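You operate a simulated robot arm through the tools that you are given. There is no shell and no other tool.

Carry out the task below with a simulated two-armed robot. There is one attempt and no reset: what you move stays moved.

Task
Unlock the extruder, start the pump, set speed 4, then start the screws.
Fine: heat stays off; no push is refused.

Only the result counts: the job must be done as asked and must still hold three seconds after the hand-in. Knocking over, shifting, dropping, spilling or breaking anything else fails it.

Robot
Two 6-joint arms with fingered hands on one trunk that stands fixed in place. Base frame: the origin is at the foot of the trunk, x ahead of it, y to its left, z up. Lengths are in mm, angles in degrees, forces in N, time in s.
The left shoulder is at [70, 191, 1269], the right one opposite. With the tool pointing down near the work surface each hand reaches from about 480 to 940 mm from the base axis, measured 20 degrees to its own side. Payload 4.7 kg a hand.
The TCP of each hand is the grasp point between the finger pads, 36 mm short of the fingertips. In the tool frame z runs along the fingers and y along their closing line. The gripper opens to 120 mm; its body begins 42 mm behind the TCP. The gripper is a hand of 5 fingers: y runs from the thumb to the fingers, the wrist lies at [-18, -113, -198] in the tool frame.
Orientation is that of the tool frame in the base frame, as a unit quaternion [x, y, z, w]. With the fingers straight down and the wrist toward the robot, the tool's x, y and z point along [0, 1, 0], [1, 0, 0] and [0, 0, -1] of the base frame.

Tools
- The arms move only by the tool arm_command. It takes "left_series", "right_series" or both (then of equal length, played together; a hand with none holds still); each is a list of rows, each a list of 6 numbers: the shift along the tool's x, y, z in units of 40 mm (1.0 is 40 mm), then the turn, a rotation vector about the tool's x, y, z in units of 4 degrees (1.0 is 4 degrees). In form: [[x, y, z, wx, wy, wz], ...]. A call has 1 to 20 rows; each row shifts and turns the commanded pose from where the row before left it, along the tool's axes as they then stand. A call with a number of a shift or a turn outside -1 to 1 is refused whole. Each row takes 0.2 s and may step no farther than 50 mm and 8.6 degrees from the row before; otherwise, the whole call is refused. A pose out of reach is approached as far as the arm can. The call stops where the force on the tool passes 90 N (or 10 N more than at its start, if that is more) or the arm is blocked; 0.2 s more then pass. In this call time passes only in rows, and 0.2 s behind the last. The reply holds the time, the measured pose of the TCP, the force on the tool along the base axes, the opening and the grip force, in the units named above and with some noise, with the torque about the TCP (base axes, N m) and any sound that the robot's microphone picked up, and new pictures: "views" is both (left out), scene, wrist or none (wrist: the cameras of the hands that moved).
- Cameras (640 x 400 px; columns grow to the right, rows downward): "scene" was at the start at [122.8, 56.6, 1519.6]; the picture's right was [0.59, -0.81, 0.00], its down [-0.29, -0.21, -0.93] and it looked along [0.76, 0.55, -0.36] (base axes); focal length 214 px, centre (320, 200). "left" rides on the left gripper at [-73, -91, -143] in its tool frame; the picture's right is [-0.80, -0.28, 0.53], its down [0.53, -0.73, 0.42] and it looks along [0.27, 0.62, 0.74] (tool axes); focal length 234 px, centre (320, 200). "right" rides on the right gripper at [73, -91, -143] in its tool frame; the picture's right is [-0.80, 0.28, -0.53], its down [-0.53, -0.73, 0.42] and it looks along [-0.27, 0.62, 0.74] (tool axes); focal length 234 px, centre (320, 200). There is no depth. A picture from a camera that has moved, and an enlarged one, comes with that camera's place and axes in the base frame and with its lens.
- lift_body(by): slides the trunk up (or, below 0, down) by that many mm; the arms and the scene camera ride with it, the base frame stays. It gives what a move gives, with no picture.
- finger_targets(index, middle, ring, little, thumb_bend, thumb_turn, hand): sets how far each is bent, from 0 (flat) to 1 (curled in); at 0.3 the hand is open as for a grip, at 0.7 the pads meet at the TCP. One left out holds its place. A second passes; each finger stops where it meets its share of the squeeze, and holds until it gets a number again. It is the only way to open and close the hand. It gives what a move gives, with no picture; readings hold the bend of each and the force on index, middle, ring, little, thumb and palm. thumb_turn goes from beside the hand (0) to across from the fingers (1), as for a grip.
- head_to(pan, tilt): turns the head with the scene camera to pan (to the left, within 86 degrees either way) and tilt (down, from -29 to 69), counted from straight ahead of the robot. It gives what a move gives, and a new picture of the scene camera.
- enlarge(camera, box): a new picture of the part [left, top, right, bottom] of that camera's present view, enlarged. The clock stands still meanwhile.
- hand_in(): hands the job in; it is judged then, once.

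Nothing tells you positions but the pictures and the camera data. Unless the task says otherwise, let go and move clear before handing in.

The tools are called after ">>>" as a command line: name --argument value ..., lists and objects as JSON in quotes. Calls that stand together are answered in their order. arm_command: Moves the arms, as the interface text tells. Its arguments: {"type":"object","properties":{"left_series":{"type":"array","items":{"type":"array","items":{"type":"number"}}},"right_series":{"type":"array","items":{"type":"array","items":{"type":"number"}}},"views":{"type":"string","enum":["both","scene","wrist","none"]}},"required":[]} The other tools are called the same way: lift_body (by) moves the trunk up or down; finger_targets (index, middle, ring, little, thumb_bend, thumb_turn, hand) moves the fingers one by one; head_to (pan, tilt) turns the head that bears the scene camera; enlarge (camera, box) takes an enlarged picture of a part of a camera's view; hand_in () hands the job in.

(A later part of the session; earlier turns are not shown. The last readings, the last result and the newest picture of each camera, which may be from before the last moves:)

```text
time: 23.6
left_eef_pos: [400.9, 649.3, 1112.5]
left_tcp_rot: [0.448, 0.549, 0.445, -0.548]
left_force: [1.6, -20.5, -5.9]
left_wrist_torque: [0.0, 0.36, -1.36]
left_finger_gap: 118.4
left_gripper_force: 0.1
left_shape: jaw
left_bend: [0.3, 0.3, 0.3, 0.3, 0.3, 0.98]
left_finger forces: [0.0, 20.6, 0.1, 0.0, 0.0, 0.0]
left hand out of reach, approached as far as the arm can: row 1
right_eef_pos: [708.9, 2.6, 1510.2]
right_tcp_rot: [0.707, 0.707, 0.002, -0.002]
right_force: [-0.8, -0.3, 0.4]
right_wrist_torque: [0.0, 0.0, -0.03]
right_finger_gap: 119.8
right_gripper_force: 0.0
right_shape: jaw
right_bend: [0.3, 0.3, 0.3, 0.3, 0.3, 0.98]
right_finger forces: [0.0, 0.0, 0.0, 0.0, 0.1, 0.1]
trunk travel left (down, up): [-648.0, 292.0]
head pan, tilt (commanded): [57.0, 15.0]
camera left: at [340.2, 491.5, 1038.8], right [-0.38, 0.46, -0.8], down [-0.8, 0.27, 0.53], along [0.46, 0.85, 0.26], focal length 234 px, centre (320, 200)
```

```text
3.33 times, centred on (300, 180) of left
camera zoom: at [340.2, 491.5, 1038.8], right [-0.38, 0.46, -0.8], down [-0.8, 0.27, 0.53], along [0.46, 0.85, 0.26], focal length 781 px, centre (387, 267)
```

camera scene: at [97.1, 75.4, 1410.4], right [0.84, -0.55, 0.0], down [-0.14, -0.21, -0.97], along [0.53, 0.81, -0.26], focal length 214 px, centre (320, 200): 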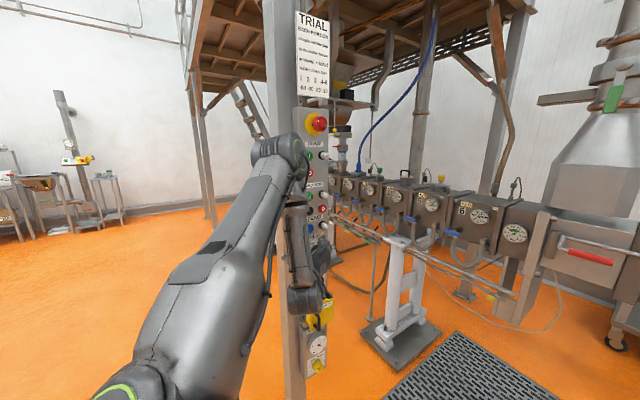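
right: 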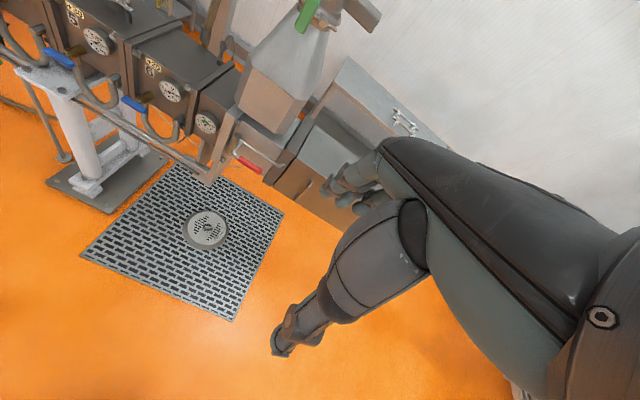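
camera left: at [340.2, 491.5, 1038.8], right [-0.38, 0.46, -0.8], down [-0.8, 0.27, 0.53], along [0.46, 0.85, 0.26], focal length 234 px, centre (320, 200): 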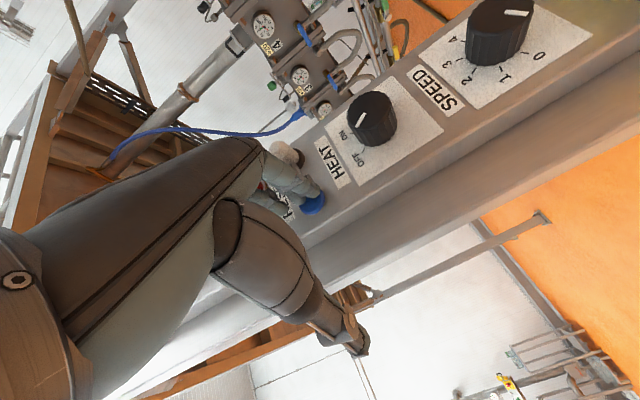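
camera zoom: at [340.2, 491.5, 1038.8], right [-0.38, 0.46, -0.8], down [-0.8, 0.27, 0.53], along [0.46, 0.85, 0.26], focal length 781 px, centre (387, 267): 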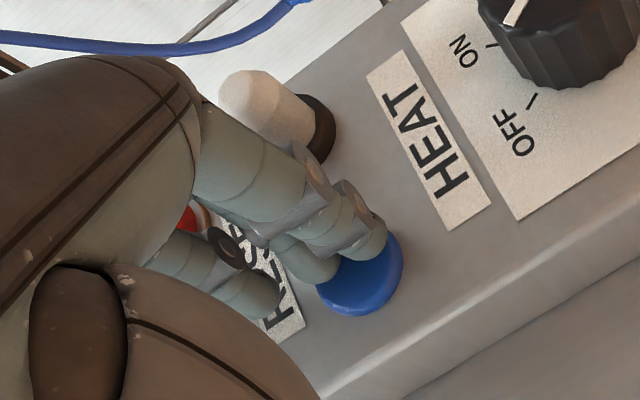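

The arm is still wedged, so I'll curl the fingers inward to take the fingertip off the blue button before doing anything else with the arm.

>>> finger_targets --hand "left" --middle 0.8 --index 0.8 --ring 0.8 --little 0.8

>>> enlarge --camera "left" --box '[230, 120, 370, 240]'

>>> enlarge --camera "scene" --box '[60, 60, 400, 400]'

```text
time: 24.6
left_eef_pos: [402.1, 652.0, 1111.1]
left_tcp_rot: [0.448, 0.549, 0.445, -0.548]
left_force: [-0.4, -0.7, 0.4]
left_wrist_torque: [0.01, 0.02, -0.01]
left_finger_gap: 43.3
left_gripper_force: 0.1
left_shape: fingers
left_bend: [0.8, 0.8, 0.8, 0.8, 0.3, 0.98]
left_finger forces: [0.1, 0.0, 0.1, 0.0, 0.0, 0.0]
right_eef_pos: [708.8, 2.4, 1511.0]
right_tcp_rot: [0.707, 0.707, 0.001, -0.001]
right_force: [0.2, 0.5, 0.3]
right_wrist_torque: [0.03, 0.05, 0.0]
right_finger_gap: 119.7
right_gripper_force: 0.1
right_shape: jaw
right_bend: [0.3, 0.3, 0.3, 0.3, 0.3, 0.98]
right_finger forces: [0.0, 0.1, 0.1, 0.0, 0.1, 0.0]
trunk travel left (down, up): [-648.0, 292.0]
head pan, tilt (commanded): [57.0, 15.0]
```

```text
3.33 times, centred on (300, 180) of left
camera zoom: at [341.0, 492.8, 1038.1], right [-0.38, 0.45, -0.81], down [-0.8, 0.27, 0.53], along [0.46, 0.85, 0.26], focal length 781 px, centre (387, 267)
```

zoom: 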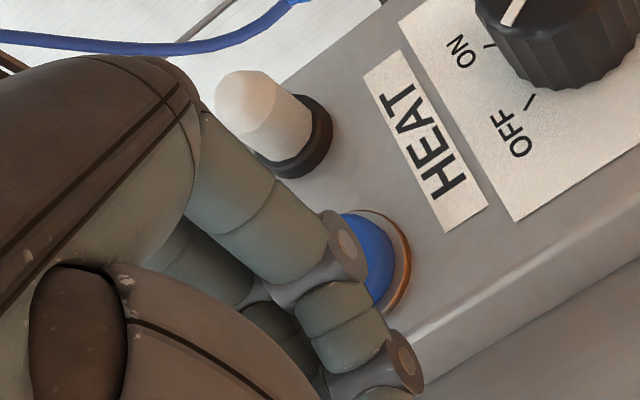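

```text
1.18 times, centred on (230, 230) of scene
camera zoom: at [99.4, 78.2, 1431.6], right [0.84, -0.55, 0.0], down [-0.14, -0.22, -0.97], along [0.53, 0.81, -0.26], focal length 252 px, centre (426, 165)
```

zoom: 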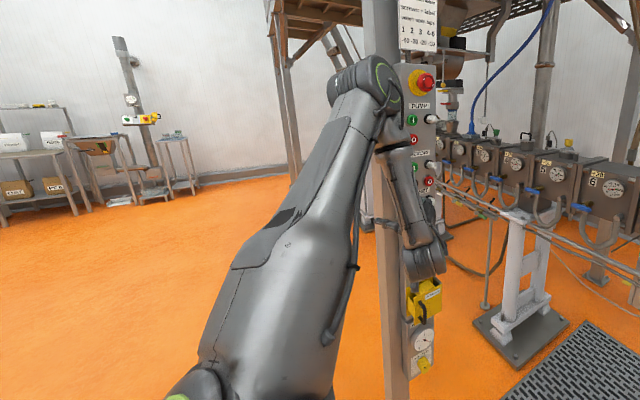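

The finger is off the button and nothing is in contact. I'll test whether tilting the fingers slightly downward frees the arm (a wrist limit may be what is holding it).

>>> arm_command --left_series '[[0, 0, 0, 0, -1, 0], [0, 0, -0.1, 0, -1, 0]]' --views "wrist"

```text
time: 25.2
left_eef_pos: [400.7, 648.4, 1112.0]
left_tcp_rot: [0.478, 0.586, 0.412, -0.507]
left_force: [-0.4, 0.3, 0.6]
left_wrist_torque: [0.01, 0.02, 0.02]
left_finger_gap: 43.2
left_gripper_force: 0.0
left_shape: fingers
left_bend: [0.8, 0.8, 0.8, 0.8, 0.3, 0.98]
left_finger forces: [0.0, 0.1, 0.0, 0.0, 0.0, 0.0]
right_eef_pos: [706.3, 5.2, 1511.1]
right_tcp_rot: [0.707, 0.707, 0.0, 0.0]
right_force: [-0.1, 0.5, -0.3]
right_wrist_torque: [0.01, -0.02, 0.04]
right_finger_gap: 119.7
right_gripper_force: 0.0
right_shape: jaw
right_bend: [0.3, 0.3, 0.3, 0.3, 0.3, 0.98]
right_finger forces: [0.0, 0.1, 0.1, 0.0, 0.0, 0.0]
trunk travel left (down, up): [-648.0, 292.0]
head pan, tilt (commanded): [57.0, 15.0]
camera left: at [342.3, 480.8, 1058.6], right [-0.36, 0.34, -0.87], down [-0.82, 0.34, 0.47], along [0.45, 0.88, 0.16], focal length 234 px, centre (320, 200)
```

left: 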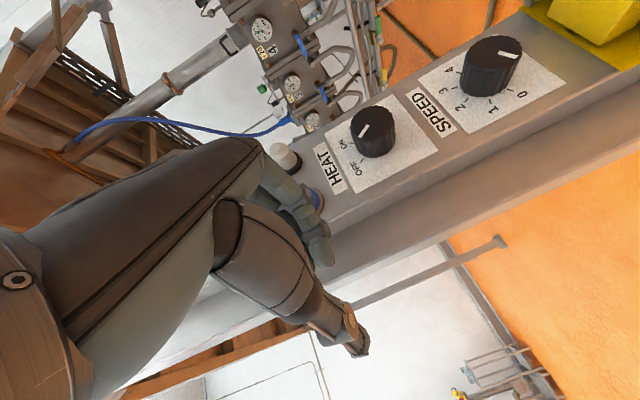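

That worked without drift, so tilting down relieves the limit. I'll continue tilting while backing straight away from the panel.

>>> arm_command --left_series '[[-0.034, -0.052, -0.242, 0, -1, 0], [-0.051, -0.052, -0.239, 0, -1, 0], [-0.067, -0.052, -0.235, 0, -1, 0], [-0.084, -0.052, -0.23, 0, -1, 0], [-0.1, -0.052, -0.223, 0, -1, 0]]' --views "wrist"

```text
time: 26.4
left_eef_pos: [406.4, 601.8, 1111.6]
left_tcp_rot: [0.542, 0.666, 0.322, -0.398]
left_force: [-0.3, -0.5, -0.5]
left_wrist_torque: [-0.03, -0.03, -0.02]
left_finger_gap: 43.2
left_gripper_force: 0.1
left_shape: fingers
left_bend: [0.8, 0.8, 0.8, 0.8, 0.3, 0.98]
left_finger forces: [0.1, 0.1, 0.1, 0.1, 0.0, 0.0]
left hand out of reach, approached as far as the arm can: row 4
right_eef_pos: [706.4, 6.2, 1511.5]
right_tcp_rot: [0.707, 0.707, 0.0, 0.0]
right_force: [-0.4, -0.3, -0.3]
right_wrist_torque: [0.0, -0.02, 0.01]
right_finger_gap: 119.6
right_gripper_force: 0.0
right_shape: jaw
right_bend: [0.3, 0.3, 0.3, 0.3, 0.3, 0.98]
right_finger forces: [0.0, 0.1, 0.0, 0.1, 0.0, 0.0]
trunk travel left (down, up): [-648.0, 292.0]
head pan, tilt (commanded): [57.0, 15.0]
camera left: at [350.5, 425.6, 1114.0], right [-0.29, 0.02, -0.96], down [-0.84, 0.46, 0.27], along [0.45, 0.89, -0.12], focal length 234 px, centre (320, 200)
```

left: 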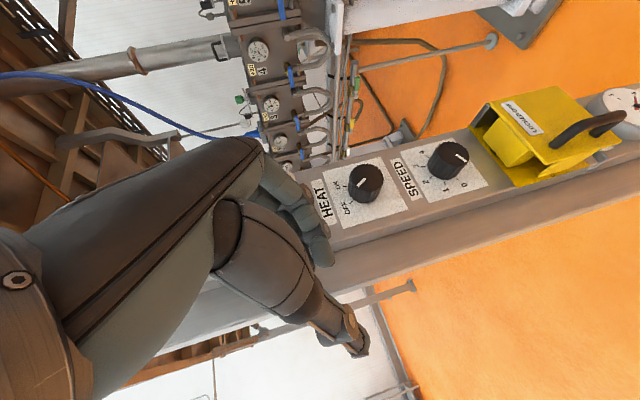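

The hand is clear of the panel at y≈600. I'll move it right and back away from the shoulder, then down in front of (not near) the knobs, keeping the wrist at least 350 mm from the shoulder.

>>> arm_command --left_series '[[-0.197, 0.524, -0.37, 0, 0, 0], [-0.197, 0.524, -0.37, 0, 0, 0], [-0.197, 0.524, -0.37, 0, 0, 0], [-0.197, 0.524, -0.37, 0, 0, 0]]' --views "scene"

```text
time: 27.4
left_eef_pos: [458.7, 607.4, 1129.9]
left_tcp_rot: [0.543, 0.666, 0.323, -0.398]
left_force: [-0.2, 0.8, -0.5]
left_wrist_torque: [0.0, 0.02, 0.01]
left_finger_gap: 43.5
left_gripper_force: 0.1
left_shape: fingers
left_bend: [0.8, 0.8, 0.8, 0.8, 0.3, 0.98]
left_finger forces: [0.0, 0.0, 0.0, 0.0, 0.1, 0.1]
left hand out of reach, approached as far as the arm can: row 1, 2, 3, 4
right_eef_pos: [708.9, 2.8, 1512.0]
right_tcp_rot: [0.707, 0.707, 0.0, 0.0]
right_force: [-0.4, 0.1, -0.2]
right_wrist_torque: [-0.01, 0.03, 0.01]
right_finger_gap: 119.5
right_gripper_force: 0.1
right_shape: jaw
right_bend: [0.3, 0.3, 0.3, 0.3, 0.3, 0.98]
right_finger forces: [0.0, 0.0, 0.1, 0.1, 0.0, 0.1]
trunk travel left (down, up): [-648.0, 292.0]
head pan, tilt (commanded): [57.0, 15.0]
camera scene: at [99.4, 79.1, 1431.5], right [0.84, -0.55, 0.0], down [-0.14, -0.22, -0.97], along [0.53, 0.81, -0.26], focal length 214 px, centre (320, 200)
```

scene: 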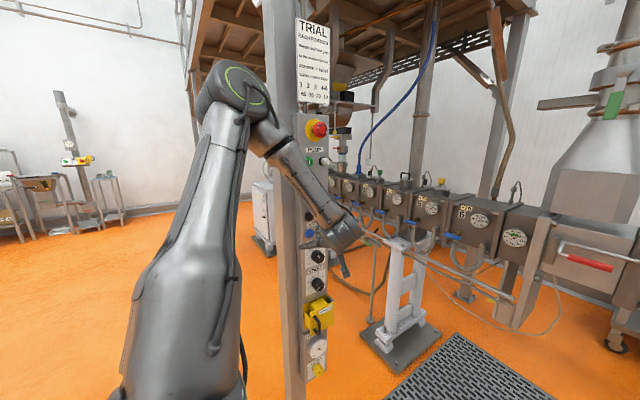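

The arm resists pulling straight back in this posture. I'll swing the hand's yaw toward +x instead (fingers pointing more forward-left), which should be the arm's natural direction, and see if it moves freely.

>>> arm_command --left_series '[[-0.057, -0.026, -0.108, -0.883, 0, 0.469], [-0.057, -0.018, -0.108, -0.883, 0, 0.469], [-0.057, -0.01, -0.108, -0.883, 0, 0.469], [-0.057, 0, -0.108, -0.883, 0, 0.469], [-0.057, 0, -0.108, -0.883, 0, 0.469]]' --views "both"

```text
time: 28.6
left_eef_pos: [457.5, 585.2, 1128.7]
left_tcp_rot: [0.65, 0.562, 0.388, -0.334]
left_force: [1.2, 0.5, 1.1]
left_wrist_torque: [-0.05, -0.01, -0.04]
left_finger_gap: 43.2
left_gripper_force: 0.0
left_shape: fingers
left_bend: [0.8, 0.8, 0.8, 0.8, 0.3, 0.98]
left_finger forces: [0.1, 0.0, 0.1, 0.0, 0.0, 0.0]
right_eef_pos: [706.2, 9.0, 1512.5]
right_tcp_rot: [0.707, 0.708, -0.001, 0.001]
right_force: [-0.7, 1.5, -0.6]
right_wrist_torque: [-0.01, -0.01, -0.03]
right_finger_gap: 119.7
right_gripper_force: 0.2
right_shape: jaw
right_bend: [0.3, 0.3, 0.3, 0.3, 0.3, 0.98]
right_finger forces: [0.0, 0.0, 0.1, 0.0, 0.0, 0.0]
trunk travel left (down, up): [-648.0, 292.0]
head pan, tilt (commanded): [57.0, 15.0]
camera scene: at [97.9, 83.7, 1431.4], right [0.84, -0.54, 0.0], down [-0.14, -0.22, -0.97], along [0.53, 0.81, -0.26], focal length 214 px, centre (320, 200)
camera left: at [343.9, 440.0, 1131.3], right [-0.26, 0.12, -0.96], down [-0.63, 0.73, 0.27], along [0.73, 0.68, -0.12], focal length 234 px, centre (320, 200)
```

scene: 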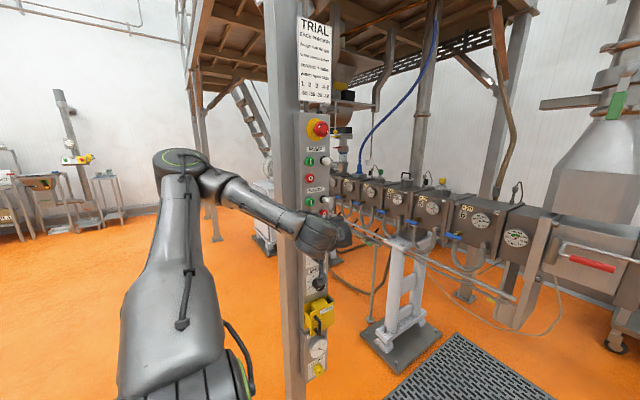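
left: 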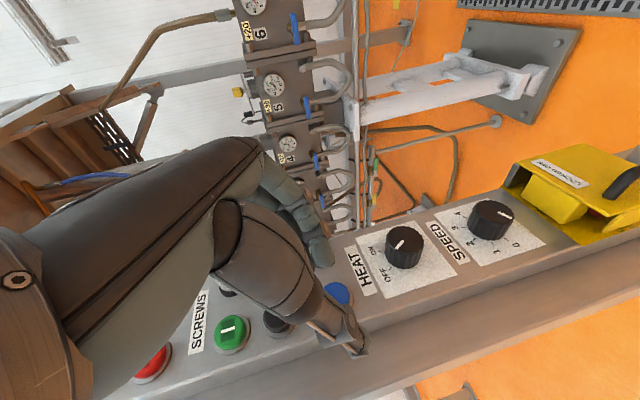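

Yawing toward +x moves freely. I'll continue that way while backing off a bit more, then look at the panel lamps from the scene camera.

>>> arm_command --left_series '[[-0.057, 0.018, -0.108, -0.883, 0, 0.469], [-0.057, 0.026, -0.107, -0.883, 0, 0.469], [-0.057, 0.034, -0.106, -0.883, 0, 0.469], [-0.055, 0.042, -0.104, -0.883, 0, 0.469], [-0.054, 0.05, -0.102, -0.883, 0, 0.469], [-0.053, 0.058, -0.1, -0.883, 0, 0.469]]' --views "both"

>>> enlarge --camera "scene" --box '[290, 100, 350, 200]'

```text
time: 30.0
left_eef_pos: [500.2, 528.7, 1087.8]
left_tcp_rot: [0.751, 0.415, 0.45, -0.247]
left_force: [0.4, 0.6, 0.2]
left_wrist_torque: [-0.02, 0.0, -0.01]
left_finger_gap: 43.6
left_gripper_force: 0.0
left_shape: fingers
left_bend: [0.8, 0.8, 0.8, 0.8, 0.3, 0.98]
left_finger forces: [0.0, 0.0, 0.0, 0.0, 0.0, 0.0]
left hand out of reach, approached as far as the arm can: row 1, 2, 3, 4, 5, 6
right_eef_pos: [706.7, 7.1, 1511.7]
right_tcp_rot: [0.707, 0.707, -0.001, 0.0]
right_force: [-1.1, 0.1, 0.3]
right_wrist_torque: [-0.06, -0.02, -0.01]
right_finger_gap: 119.7
right_gripper_force: 0.1
right_shape: jaw
right_bend: [0.3, 0.3, 0.3, 0.3, 0.3, 0.98]
right_finger forces: [0.0, 0.0, 0.0, 0.0, 0.0, 0.1]
trunk travel left (down, up): [-648.0, 292.0]
head pan, tilt (commanded): [57.0, 15.0]
camera scene: at [97.9, 81.9, 1431.5], right [0.84, -0.55, 0.0], down [-0.14, -0.22, -0.97], along [0.53, 0.81, -0.26], focal length 214 px, centre (320, 200)
camera left: at [337.3, 442.5, 1089.3], right [-0.19, 0.22, -0.96], down [-0.29, 0.92, 0.26], along [0.94, 0.33, -0.11], focal length 234 px, centre (320, 200)
```

scene: 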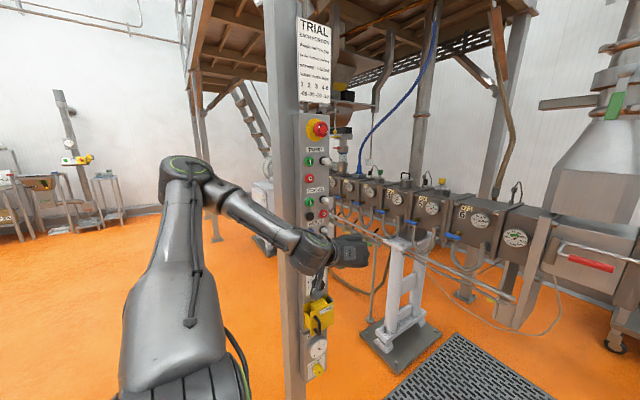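
left: 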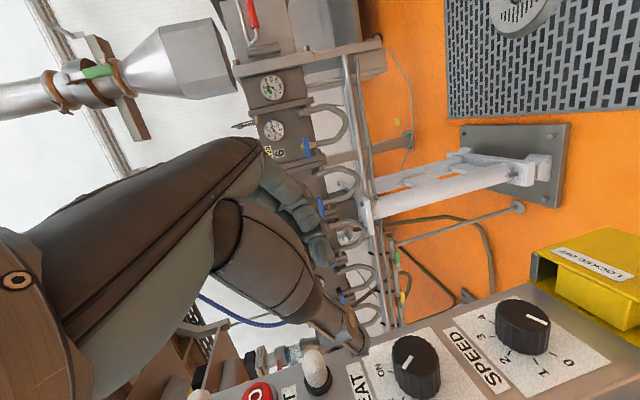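

```text
4.00 times, centred on (320, 150) of scene
camera zoom: at [97.9, 81.9, 1431.5], right [0.84, -0.55, 0.0], down [-0.14, -0.22, -0.97], along [0.53, 0.81, -0.26], focal length 858 px, centre (320, 400)
```

zoom: 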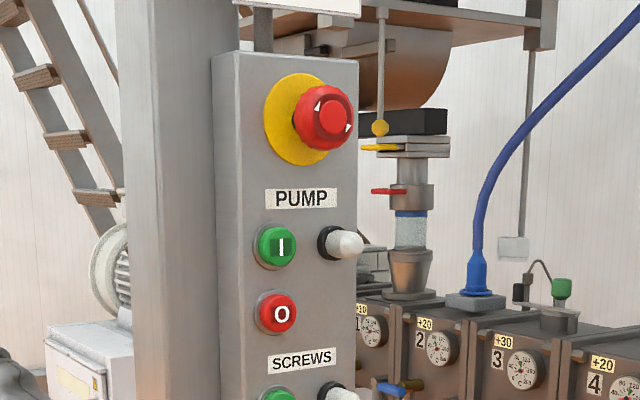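

The lamps show no change so far, and the e-stop is out. I now know to keep the wrist over ~345 mm from the shoulder, so I'll raise the trunk and bring the hand down and back to a point in front of the lock.

>>> lift_body --by 130

>>> arm_command --left_series '[[-0.795, 0, 0.422, 0, 0, 0], [-0.795, 0, 0.422, 0, 0, 0], [-0.795, 0, 0.422, 0, 0, 0], [-0.795, 0, 0.422, 0, 0, 0], [-0.795, 0, 0.422, 0, 0, 0], [-0.795, 0, 0.422, 0, 0, 0], [-0.795, 0, 0.422, 0, 0, 0], [-0.18, 0.093, -0.34, 0, 0, 0], [-0.18, 0.093, -0.34, 0, 0, 0], [-0.18, 0.093, -0.34, 0, 0, 0], [-0.18, 0.093, -0.34, 0, 0, 0]]' --views "both"

```text
time: 31.6
left_eef_pos: [499.9, 528.9, 1217.6]
left_tcp_rot: [0.75, 0.417, 0.448, -0.249]
left_force: [1.1, 0.2, -0.7]
left_wrist_torque: [-0.01, -0.06, 0.0]
left_finger_gap: 43.3
left_gripper_force: 0.0
left_shape: fingers
left_bend: [0.8, 0.8, 0.8, 0.8, 0.3, 0.98]
left_finger forces: [0.0, 0.1, 0.0, 0.1, 0.1, 0.0]
right_eef_pos: [708.4, 5.3, 1640.9]
right_tcp_rot: [0.707, 0.708, 0.0, 0.0]
right_force: [-0.3, 0.4, 0.3]
right_wrist_torque: [0.01, 0.01, 0.0]
right_finger_gap: 119.6
right_gripper_force: 0.1
right_shape: jaw
right_bend: [0.3, 0.3, 0.3, 0.3, 0.3, 0.98]
right_finger forces: [0.0, 0.1, 0.1, 0.0, 0.1, 0.0]
trunk travel left (down, up): [-778.0, 162.0]
head pan, tilt (commanded): [57.0, 15.0]
```

```text
time: 34.0
left_eef_pos: [442.7, 532.2, 1071.6]
left_tcp_rot: [0.751, 0.416, 0.449, -0.248]
left_force: [0.1, -0.6, -0.3]
left_wrist_torque: [-0.01, -0.01, 0.03]
left_finger_gap: 43.5
left_gripper_force: 0.1
left_shape: fingers
left_bend: [0.8, 0.8, 0.8, 0.8, 0.3, 0.98]
left_finger forces: [0.1, 0.0, 0.0, 0.0, 0.0, 0.1]
left hand out of reach, approached as far as the arm can: row 3, 4, 5, 6, 7, 8, 9, 10, 11
right_eef_pos: [708.2, 4.4, 1642.3]
right_tcp_rot: [0.707, 0.707, 0.0, 0.0]
right_force: [0.0, 0.6, -1.5]
right_wrist_torque: [-0.01, -0.02, -0.03]
right_finger_gap: 119.6
right_gripper_force: 0.1
right_shape: jaw
right_bend: [0.3, 0.3, 0.3, 0.3, 0.3, 0.98]
right_finger forces: [0.0, 0.1, 0.1, 0.0, 0.0, 0.0]
trunk travel left (down, up): [-778.0, 162.0]
head pan, tilt (commanded): [57.0, 15.0]
camera scene: at [98.2, 79.8, 1561.6], right [0.84, -0.54, 0.0], down [-0.14, -0.22, -0.97], along [0.53, 0.81, -0.26], focal length 214 px, centre (320, 200)
camera left: at [279.3, 445.4, 1073.0], right [-0.19, 0.22, -0.96], down [-0.29, 0.92, 0.27], along [0.94, 0.33, -0.11], focal length 234 px, centre (320, 200)
```

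scene: 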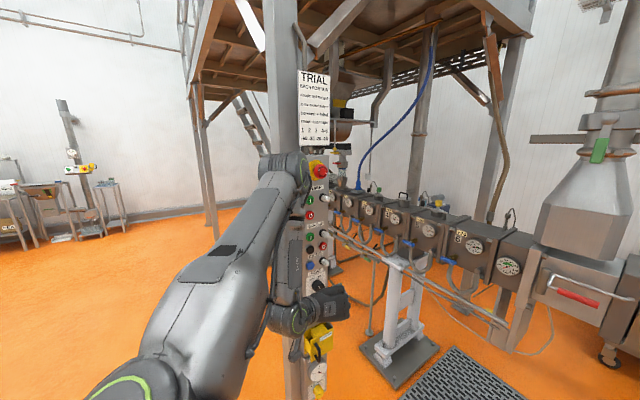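
left: 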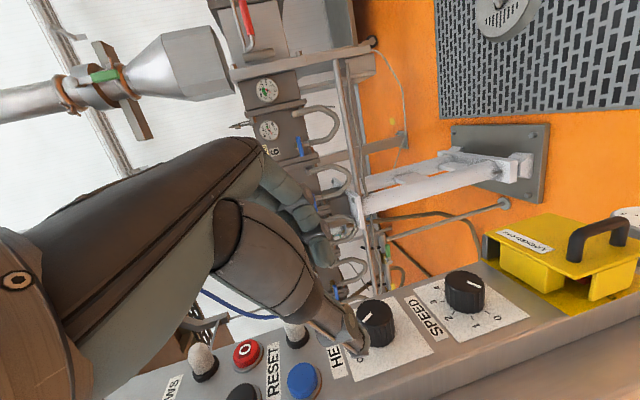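

The forearm folds too tightly with the hand horizontal here. Pointing the tool mostly down gives the wrist more room, so I'll tilt it down first, then descend and tilt back up lower, where there is space.

>>> arm_command --left_series '[[0, 0, 0, 0, -1, 0], [0, 0, 0, 0, -1, 0], [0, 0, 0, 0, -1, 0], [0, 0, 0, 0, -1, 0], [0, 0, 0, 0, -1, 0], [0, 0, 0, 0, -1, 0], [0, 0, 0, 0, -1, 0], [0, 0, 0, 0, -1, 0], [0, 0, 0, 0, -1, 0], [0, 0, 0, 0, -1, 0]]' --views "scene"

```text
time: 36.2
left_eef_pos: [444.3, 495.5, 1054.3]
left_tcp_rot: [0.859, 0.475, 0.165, -0.092]
left_force: [-0.2, -0.7, -0.6]
left_wrist_torque: [0.02, 0.06, 0.0]
left_finger_gap: 43.4
left_gripper_force: 0.1
left_shape: fingers
left_bend: [0.8, 0.8, 0.8, 0.8, 0.3, 0.98]
left_finger forces: [0.0, 0.0, 0.0, 0.0, 0.0, 0.0]
left hand out of reach, approached as far as the arm can: row 6, 7, 10
right_eef_pos: [712.0, -0.9, 1639.3]
right_tcp_rot: [0.708, 0.706, 0.0, -0.002]
right_force: [0.3, -1.3, -0.1]
right_wrist_torque: [0.08, 0.04, 0.03]
right_finger_gap: 119.8
right_gripper_force: 0.1
right_shape: jaw
right_bend: [0.3, 0.3, 0.3, 0.3, 0.3, 0.98]
right_finger forces: [0.1, 0.0, 0.0, 0.0, 0.0, 0.0]
trunk travel left (down, up): [-778.0, 162.0]
head pan, tilt (commanded): [57.0, 15.0]
camera scene: at [102.4, 75.7, 1561.4], right [0.84, -0.55, 0.0], down [-0.14, -0.21, -0.97], along [0.53, 0.81, -0.26], focal length 214 px, centre (320, 200)
```

scene: 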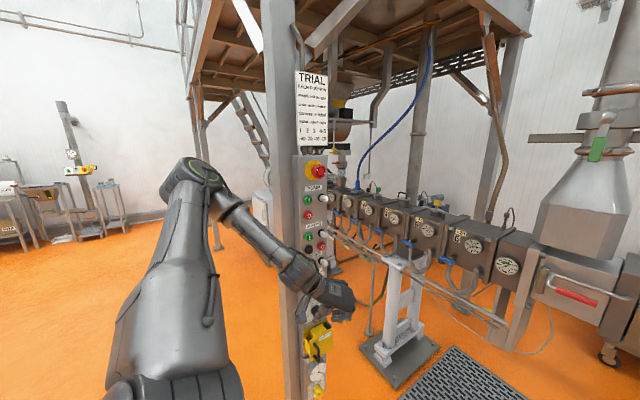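

The arm opened up into a better shape. Now I'll lower the hand step by step in this tool-down posture.

>>> arm_command --left_series '[[-0.436, 0.066, 0.795, 0, 0, 0], [-0.436, 0.066, 0.795, 0, 0, 0], [-0.436, 0.066, 0.795, 0, 0, 0], [-0.436, 0.066, 0.795, 0, 0, 0]]' --views "both"

```text
time: 37.2
left_eef_pos: [439.3, 500.5, 1052.3]
left_tcp_rot: [0.859, 0.476, 0.165, -0.09]
left_force: [-0.4, -0.3, 0.3]
left_wrist_torque: [0.0, -0.01, 0.01]
left_finger_gap: 43.4
left_gripper_force: 0.1
left_shape: fingers
left_bend: [0.8, 0.8, 0.8, 0.8, 0.3, 0.98]
left_finger forces: [0.0, 0.0, 0.0, 0.0, 0.0, 0.0]
left hand out of reach, approached as far as the arm can: row 1, 2, 3, 4
right_eef_pos: [707.2, 6.6, 1641.8]
right_tcp_rot: [0.707, 0.707, 0.0, 0.001]
right_force: [1.1, -0.3, 0.8]
right_wrist_torque: [-0.01, 0.01, 0.02]
right_finger_gap: 119.7
right_gripper_force: 0.1
right_shape: jaw
right_bend: [0.3, 0.3, 0.3, 0.3, 0.3, 0.98]
right_finger forces: [0.0, 0.0, 0.1, 0.1, 0.0, 0.0]
trunk travel left (down, up): [-778.0, 162.0]
head pan, tilt (commanded): [57.0, 15.0]
camera scene: at [97.8, 81.4, 1561.5], right [0.84, -0.54, 0.0], down [-0.14, -0.22, -0.97], along [0.53, 0.81, -0.26], focal length 214 px, centre (320, 200)
camera left: at [298.1, 446.7, 1157.4], right [-0.53, -0.32, -0.79], down [-0.28, 0.94, -0.2], along [0.8, 0.11, -0.58], focal length 234 px, centre (320, 200)
```

scene: 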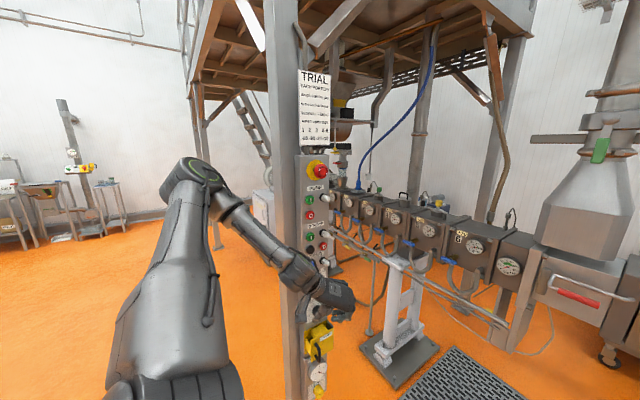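
left: 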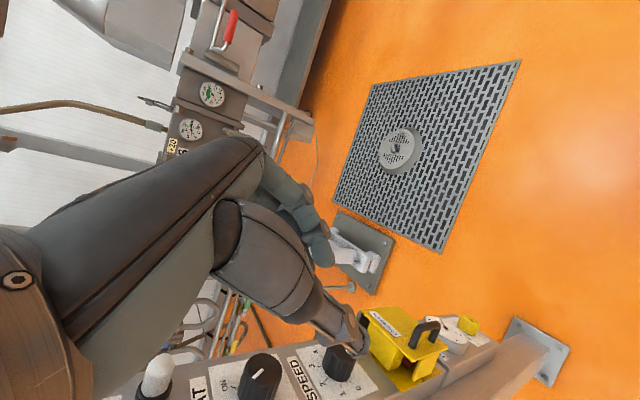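

Going lower relative to the shoulder is blocked, but the starting posture (hand ~300 mm above the shoulder) was free. I'll raise the hand back to that posture and lower the trunk to bring it to the low controls instead.

>>> arm_command --left_series '[[0.356, 0, -0.88, 0, 0, 0], [0.356, 0, -0.88, 0, 0, 0], [0.356, 0, -0.88, 0, 0, 0], [0.356, 0, -0.88, 0, 0, 0], [0.356, 0, -0.88, 0, 0, 0], [0.356, 0, -0.88, 0, 0, 0], [0.356, 0, -0.88, 0, 0, 0], [0.356, 0, -0.88, 0, 0, 0], [0.356, 0, -0.88, 0, 0, 0], [0.356, 0, -0.88, 0, 0, 0]]' --views "scene"

```text
time: 39.4
left_eef_pos: [460.9, 424.8, 1244.6]
left_tcp_rot: [0.859, 0.476, 0.164, -0.091]
left_force: [0.2, -0.7, -0.5]
left_wrist_torque: [0.01, -0.04, 0.0]
left_finger_gap: 43.1
left_gripper_force: 0.1
left_shape: fingers
left_bend: [0.8, 0.8, 0.8, 0.8, 0.3, 0.98]
left_finger forces: [0.0, 0.0, 0.1, 0.0, 0.0, 0.1]
left hand out of reach, approached as far as the arm can: row 1, 2, 3, 4, 5, 6, 7, 8, 9, 10
right_eef_pos: [708.0, 6.2, 1641.2]
right_tcp_rot: [0.707, 0.707, 0.0, 0.0]
right_force: [-0.1, 0.7, -0.4]
right_wrist_torque: [0.01, 0.0, 0.0]
right_finger_gap: 119.8
right_gripper_force: 0.1
right_shape: jaw
right_bend: [0.3, 0.3, 0.3, 0.3, 0.3, 0.98]
right_finger forces: [0.1, 0.1, 0.0, 0.0, 0.0, 0.0]
trunk travel left (down, up): [-778.0, 162.0]
head pan, tilt (commanded): [57.0, 15.0]
camera scene: at [98.9, 81.2, 1561.4], right [0.84, -0.54, 0.0], down [-0.14, -0.22, -0.97], along [0.53, 0.81, -0.26], focal length 214 px, centre (320, 200)
```

scene: 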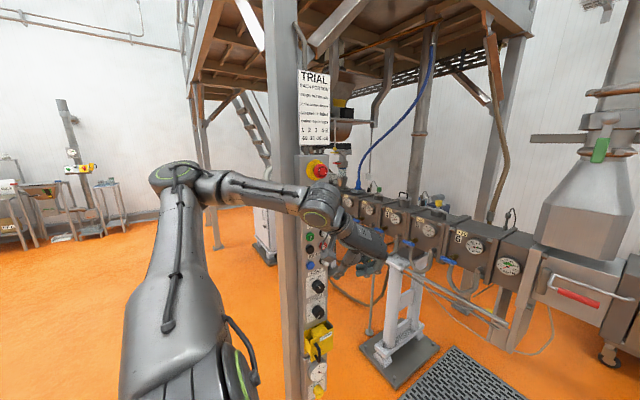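

It moved to a better shape (forearm level). I'll continue upward with smaller steps.

>>> arm_command --left_series '[[0.188, 0, -0.464, 0, 0, 0], [0.188, 0, -0.464, 0, 0, 0], [0.188, 0, -0.464, 0, 0, 0], [0.188, 0, -0.464, 0, 0, 0], [0.188, 0, -0.464, 0, 0, 0], [0.188, 0, -0.464, 0, 0, 0], [0.188, 0, -0.464, 0, 0, 0], [0.188, 0, -0.464, 0, 0, 0], [0.188, 0, -0.464, 0, 0, 0], [0.188, 0, -0.464, 0, 0, 0]]' --views "scene"

```text
time: 41.6
left_eef_pos: [460.7, 421.9, 1445.0]
left_tcp_rot: [0.859, 0.476, 0.166, -0.091]
left_force: [0.2, 0.2, 1.6]
left_wrist_torque: [0.02, 0.0, 0.0]
left_finger_gap: 43.1
left_gripper_force: 0.1
left_shape: fingers
left_bend: [0.8, 0.8, 0.8, 0.8, 0.3, 0.98]
left_finger forces: [0.0, 0.1, 0.0, 0.0, 0.0, 0.0]
right_eef_pos: [706.9, 3.5, 1640.9]
right_tcp_rot: [0.707, 0.707, 0.0, 0.0]
right_force: [-0.1, 0.1, -0.8]
right_wrist_torque: [0.04, 0.0, 0.0]
right_finger_gap: 119.8
right_gripper_force: 0.2
right_shape: jaw
right_bend: [0.3, 0.3, 0.3, 0.3, 0.3, 0.98]
right_finger forces: [0.0, 0.0, 0.0, 0.0, 0.0, 0.0]
trunk travel left (down, up): [-778.0, 162.0]
head pan, tilt (commanded): [57.0, 15.0]
camera scene: at [98.0, 79.1, 1561.6], right [0.84, -0.54, 0.0], down [-0.14, -0.22, -0.97], along [0.53, 0.81, -0.26], focal length 214 px, centre (320, 200)
```

scene: 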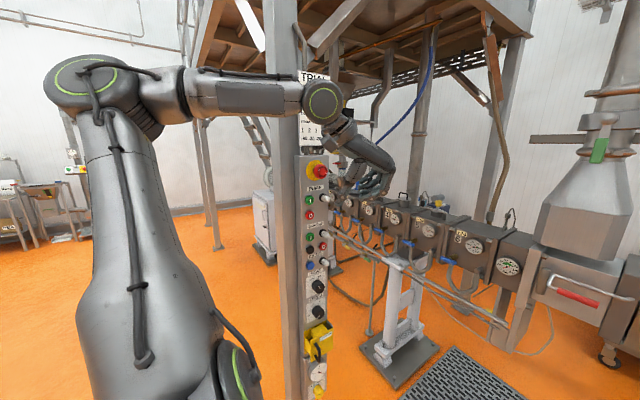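

The arm is free again in this posture. I'll raise it another 100 mm, then lower the trunk so the hand comes to lock height, well in front of it.

>>> arm_command --left_series '[[0.188, 0, -0.464, 0, 0, 0], [0.188, 0, -0.464, 0, 0, 0], [0.188, 0, -0.464, 0, 0, 0], [0.188, 0, -0.464, 0, 0, 0], [0.188, 0, -0.464, 0, 0, 0]]' --views "none"

>>> lift_body --by -400

>>> head_to --pan 57 --tilt 20

```text
time: 42.8
left_eef_pos: [454.5, 433.6, 1538.2]
left_tcp_rot: [0.859, 0.476, 0.166, -0.089]
left_force: [-0.2, -0.2, -0.4]
left_wrist_torque: [-0.06, -0.03, 0.01]
left_finger_gap: 43.5
left_gripper_force: 0.1
left_shape: fingers
left_bend: [0.8, 0.8, 0.8, 0.8, 0.3, 0.98]
left_finger forces: [0.0, 0.0, 0.0, 0.1, 0.0, 0.0]
left hand out of reach, approached as far as the arm can: row 5
right_eef_pos: [707.5, 6.0, 1642.0]
right_tcp_rot: [0.708, 0.707, -0.001, 0.0]
right_force: [-0.1, -0.2, -0.9]
right_wrist_torque: [-0.01, -0.01, 0.02]
right_finger_gap: 119.9
right_gripper_force: 0.1
right_shape: jaw
right_bend: [0.3, 0.3, 0.3, 0.3, 0.3, 0.98]
right_finger forces: [0.0, 0.0, 0.0, 0.0, 0.0, 0.1]
trunk travel left (down, up): [-778.0, 162.0]
head pan, tilt (commanded): [57.0, 15.0]
```

```text
time: 46.6
left_eef_pos: [454.5, 433.7, 1138.6]
left_tcp_rot: [0.859, 0.476, 0.166, -0.089]
left_force: [0.0, -0.2, 0.1]
left_wrist_torque: [0.0, 0.03, 0.03]
left_finger_gap: 43.3
left_gripper_force: 0.1
left_shape: fingers
left_bend: [0.8, 0.8, 0.8, 0.8, 0.3, 0.98]
left_finger forces: [0.0, 0.0, 0.0, 0.0, 0.0, 0.0]
right_eef_pos: [708.0, 5.0, 1242.8]
right_tcp_rot: [0.707, 0.707, 0.0, 0.0]
right_force: [-0.2, -0.4, -0.8]
right_wrist_torque: [-0.01, -0.01, 0.01]
right_finger_gap: 120.0
right_gripper_force: 0.1
right_shape: jaw
right_bend: [0.3, 0.3, 0.3, 0.3, 0.3, 0.98]
right_finger forces: [0.1, 0.0, 0.0, 0.1, 0.1, 0.0]
trunk travel left (down, up): [-378.0, 562.0]
head pan, tilt (commanded): [57.0, 15.0]
```

```text
time: 47.2
left_eef_pos: [455.7, 433.9, 1139.0]
left_tcp_rot: [0.859, 0.476, 0.165, -0.089]
left_force: [0.2, 0.1, 0.6]
left_wrist_torque: [0.0, -0.01, 0.01]
left_finger_gap: 43.3
left_gripper_force: 0.0
left_shape: fingers
left_bend: [0.8, 0.8, 0.8, 0.8, 0.3, 0.98]
left_finger forces: [0.0, 0.1, 0.0, 0.0, 0.1, 0.1]
right_eef_pos: [707.3, 5.2, 1241.6]
right_tcp_rot: [0.707, 0.707, 0.0, 0.0]
right_force: [-0.1, -0.2, 0.5]
right_wrist_torque: [0.01, 0.02, 0.01]
right_finger_gap: 119.9
right_gripper_force: 0.0
right_shape: jaw
right_bend: [0.3, 0.3, 0.3, 0.3, 0.3, 0.98]
right_finger forces: [0.0, 0.0, 0.1, 0.0, 0.1, 0.1]
trunk travel left (down, up): [-378.0, 562.0]
head pan, tilt (commanded): [57.0, 20.0]
camera scene: at [98.3, 80.0, 1153.4], right [0.84, -0.54, 0.0], down [-0.19, -0.29, -0.94], along [0.51, 0.79, -0.34], focal length 214 px, centre (320, 200)
```

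scene: 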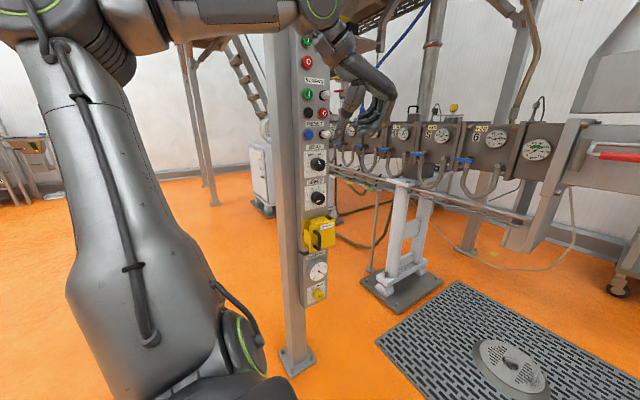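

The hand is clear in front of the panel. I'll lower the trunk nearly to the bottom so the head looks level at the lock, and examine it and the handle.

>>> lift_body --by -340

>>> head_to --pan 55 --tilt 5

>>> enlarge --camera "scene" --box '[270, 140, 370, 240]'

```text
time: 50.6
left_eef_pos: [455.3, 432.4, 798.7]
left_tcp_rot: [0.859, 0.475, 0.166, -0.089]
left_force: [0.0, 0.0, -0.1]
left_wrist_torque: [0.0, 0.01, 0.0]
left_finger_gap: 43.3
left_gripper_force: 0.0
left_shape: fingers
left_bend: [0.8, 0.8, 0.8, 0.8, 0.3, 0.98]
left_finger forces: [0.0, 0.1, 0.0, 0.1, 0.1, 0.0]
right_eef_pos: [708.6, 5.0, 900.4]
right_tcp_rot: [0.706, 0.708, 0.0, 0.0]
right_force: [0.3, 0.4, 0.5]
right_wrist_torque: [0.0, 0.0, -0.01]
right_finger_gap: 120.0
right_gripper_force: 0.0
right_shape: jaw
right_bend: [0.3, 0.3, 0.3, 0.3, 0.3, 0.98]
right_finger forces: [0.0, 0.0, 0.0, 0.1, 0.0, 0.0]
trunk travel left (down, up): [-38.0, 902.0]
head pan, tilt (commanded): [57.0, 20.0]
```

```text
time: 51.4
left_eef_pos: [455.9, 433.2, 798.8]
left_tcp_rot: [0.859, 0.475, 0.166, -0.089]
left_force: [-0.1, -0.6, -0.1]
left_wrist_torque: [0.04, -0.01, 0.01]
left_finger_gap: 43.6
left_gripper_force: 0.1
left_shape: fingers
left_bend: [0.8, 0.8, 0.8, 0.8, 0.3, 0.98]
left_finger forces: [0.1, 0.0, 0.0, 0.1, 0.0, 0.0]
right_eef_pos: [707.7, 5.5, 902.8]
right_tcp_rot: [0.708, 0.706, 0.0, 0.0]
right_force: [0.1, 0.2, 0.0]
right_wrist_torque: [0.0, 0.0, -0.01]
right_finger_gap: 119.8
right_gripper_force: 0.0
right_shape: jaw
right_bend: [0.3, 0.3, 0.3, 0.3, 0.3, 0.98]
right_finger forces: [0.0, 0.0, 0.0, 0.0, 0.0, 0.0]
trunk travel left (down, up): [-38.0, 902.0]
head pan, tilt (commanded): [55.0, 5.0]
camera scene: at [100.2, 77.1, 837.7], right [0.82, -0.57, 0.0], down [-0.05, -0.07, -1.0], along [0.57, 0.82, -0.09], focal length 214 px, centre (320, 200)
```

scene: 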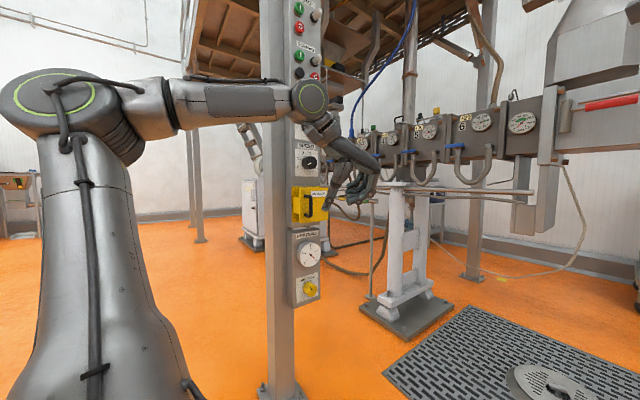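

```text
4.00 times, centred on (320, 190) of scene
camera zoom: at [100.2, 77.1, 837.7], right [0.82, -0.57, 0.0], down [-0.05, -0.07, -1.0], along [0.57, 0.82, -0.09], focal length 858 px, centre (320, 240)
```

zoom: 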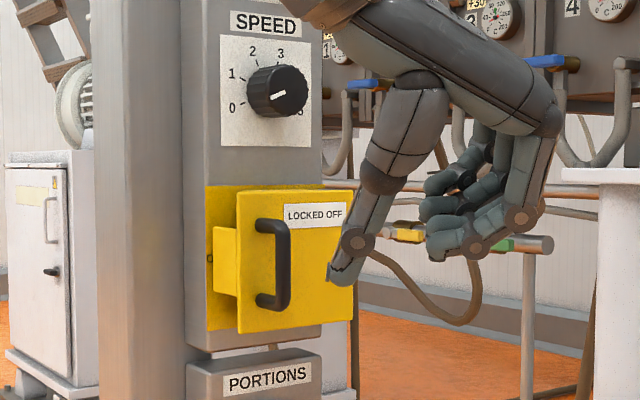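

From level views I now place the handle bar at about [454, 631, 760] (plate y≈657, x 428–541, hinge on the right), knob face at y≈672 and panel face at y≈700. I'll turn the hand to point at the handle, standing off about 100 mm.

>>> arm_command --left_series '[[0, 0, 0, 0.375, 0, -0.927], [0, 0, 0, 0.375, 0, -0.927], [0, 0, 0, 0.375, 0, -0.927], [0, 0, 0, 0.375, 0, -0.927]]' --views "none"

>>> arm_command --left_series '[[0.106, -0.037, 0.083, 0, 1, 0], [0.1, -0.037, 0.09, 0, 1, 0], [0.094, -0.037, 0.097, 0, 1, 0], [0.087, -0.037, 0.104, 0, 1, 0], [0.079, -0.037, 0.109, 0, 1, 0], [0.071, -0.037, 0.115, 0, 1, 0], [0.063, -0.037, 0.119, 0, 1, 0], [0.055, -0.037, 0.124, 0, 1, 0], [0.046, -0.037, 0.127, 0, 1, 0], [0.037, -0.037, 0.13, 0, 1, 0]]' --views "both"

```text
time: 52.4
left_eef_pos: [442.6, 452.5, 784.9]
left_tcp_rot: [0.784, 0.591, 0.151, -0.112]
left_force: [-0.4, 0.4, 0.1]
left_wrist_torque: [-0.01, 0.0, -0.01]
left_finger_gap: 43.7
left_gripper_force: 0.0
left_shape: fingers
left_bend: [0.8, 0.8, 0.8, 0.8, 0.3, 0.98]
left_finger forces: [0.0, 0.1, 0.0, 0.0, 0.1, 0.0]
left hand out of reach, approached as far as the arm can: row 1, 2, 3, 4
right_eef_pos: [707.6, 4.9, 900.6]
right_tcp_rot: [0.708, 0.707, 0.0, 0.0]
right_force: [-0.5, -0.6, -1.0]
right_wrist_torque: [-0.04, 0.01, -0.01]
right_finger_gap: 119.6
right_gripper_force: 0.1
right_shape: jaw
right_bend: [0.3, 0.3, 0.3, 0.3, 0.3, 0.98]
right_finger forces: [0.0, 0.1, 0.0, 0.1, 0.0, 0.1]
trunk travel left (down, up): [-38.0, 902.0]
head pan, tilt (commanded): [55.0, 5.0]
```

```text
time: 54.5
left_eef_pos: [441.4, 505.1, 772.1]
left_tcp_rot: [0.686, 0.516, 0.411, -0.307]
left_force: [1.0, 0.1, -0.9]
left_wrist_torque: [0.01, 0.01, 0.01]
left_finger_gap: 43.3
left_gripper_force: 0.1
left_shape: fingers
left_bend: [0.8, 0.8, 0.8, 0.8, 0.3, 0.98]
left_finger forces: [0.0, 0.0, 0.1, 0.0, 0.0, 0.1]
right_eef_pos: [707.5, 5.3, 901.7]
right_tcp_rot: [0.707, 0.707, 0.0, 0.0]
right_force: [0.7, 0.2, -0.4]
right_wrist_torque: [-0.01, 0.02, 0.02]
right_finger_gap: 119.9
right_gripper_force: 0.1
right_shape: jaw
right_bend: [0.3, 0.3, 0.3, 0.3, 0.3, 0.98]
right_finger forces: [0.1, 0.1, 0.0, 0.0, 0.1, 0.0]
trunk travel left (down, up): [-38.0, 902.0]
head pan, tilt (commanded): [55.0, 5.0]
camera scene: at [100.2, 77.1, 837.7], right [0.82, -0.57, 0.0], down [-0.05, -0.07, -1.0], along [0.57, 0.82, -0.09], focal length 214 px, centre (320, 200)
camera left: at [309.0, 376.2, 773.8], right [-0.24, 0.15, -0.96], down [-0.53, 0.8, 0.26], along [0.81, 0.57, -0.11], focal length 234 px, centre (320, 200)
```

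scene: 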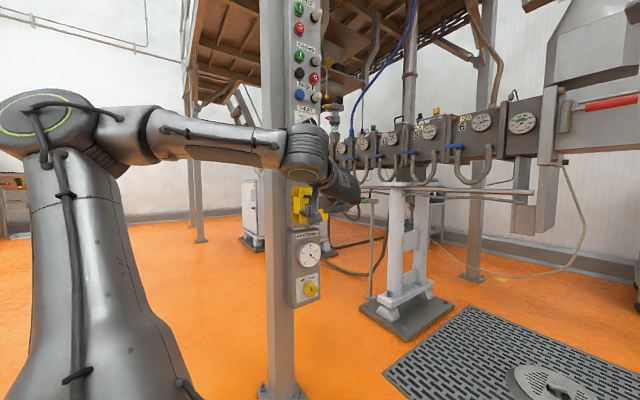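
left: 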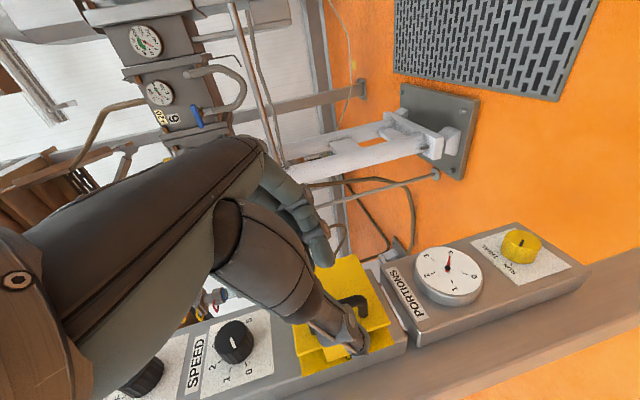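

The hand turned freely this time. I'll use the last of the trunk travel downward for elbow room and finish tilting the hand to near-horizontal in front of the handle.

>>> lift_body --by -37

>>> arm_command --left_series '[[0.22, 0.012, 0.093, 0, 1, 0], [0.212, 0.012, 0.108, 0, 1, 0], [0.204, 0.012, 0.123, 0, 1, 0], [0.195, 0.012, 0.137, 0, 1, 0], [0.185, 0.012, 0.15, 0, 1, 0]]' --views "both"

```text
time: 55.4
left_eef_pos: [442.2, 504.3, 736.3]
left_tcp_rot: [0.686, 0.516, 0.411, -0.308]
left_force: [-0.1, -0.2, 1.5]
left_wrist_torque: [-0.06, 0.01, 0.02]
left_finger_gap: 43.1
left_gripper_force: 0.0
left_shape: fingers
left_bend: [0.8, 0.8, 0.8, 0.8, 0.3, 0.98]
left_finger forces: [0.0, 0.0, 0.0, 0.0, 0.0, 0.0]
right_eef_pos: [707.5, 5.3, 863.8]
right_tcp_rot: [0.707, 0.707, 0.001, 0.0]
right_force: [-0.6, -0.1, 0.1]
right_wrist_torque: [0.02, -0.03, -0.02]
right_finger_gap: 119.8
right_gripper_force: 0.0
right_shape: jaw
right_bend: [0.3, 0.3, 0.3, 0.3, 0.3, 0.98]
right_finger forces: [0.0, 0.0, 0.0, 0.0, 0.0, 0.1]
trunk travel left (down, up): [-1.0, 939.0]
head pan, tilt (commanded): [55.0, 5.0]
```

```text
time: 56.6
left_eef_pos: [453.9, 541.6, 763.9]
left_tcp_rot: [0.604, 0.456, 0.523, -0.392]
left_force: [-0.8, 0.3, 0.0]
left_wrist_torque: [0.01, -0.01, 0.01]
left_finger_gap: 43.4
left_gripper_force: 0.1
left_shape: fingers
left_bend: [0.8, 0.8, 0.8, 0.8, 0.3, 0.98]
left_finger forces: [0.0, 0.0, 0.1, 0.1, 0.1, 0.0]
right_eef_pos: [707.3, 5.2, 863.6]
right_tcp_rot: [0.707, 0.707, 0.0, -0.001]
right_force: [-0.3, 1.0, 0.2]
right_wrist_torque: [-0.02, -0.04, -0.02]
right_finger_gap: 119.7
right_gripper_force: 0.0
right_shape: jaw
right_bend: [0.3, 0.3, 0.3, 0.3, 0.3, 0.98]
right_finger forces: [0.0, 0.1, 0.1, 0.1, 0.0, 0.0]
trunk travel left (down, up): [-1.0, 939.0]
head pan, tilt (commanded): [55.0, 5.0]
camera scene: at [100.2, 77.1, 800.7], right [0.82, -0.57, 0.0], down [-0.05, -0.07, -1.0], along [0.57, 0.82, -0.09], focal length 214 px, centre (320, 200)
camera left: at [324.0, 419.8, 710.6], right [-0.15, 0.47, -0.87], down [-0.57, 0.68, 0.46], along [0.81, 0.57, 0.16], focal length 234 px, centre (320, 200)
```

scene: 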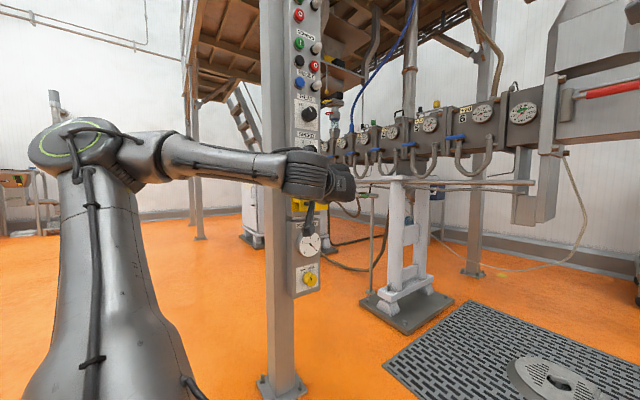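
left: 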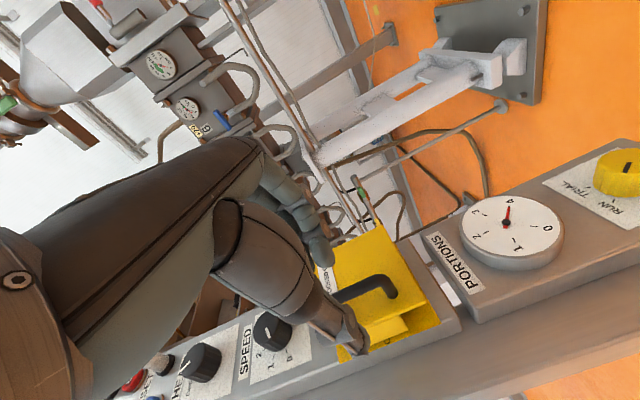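

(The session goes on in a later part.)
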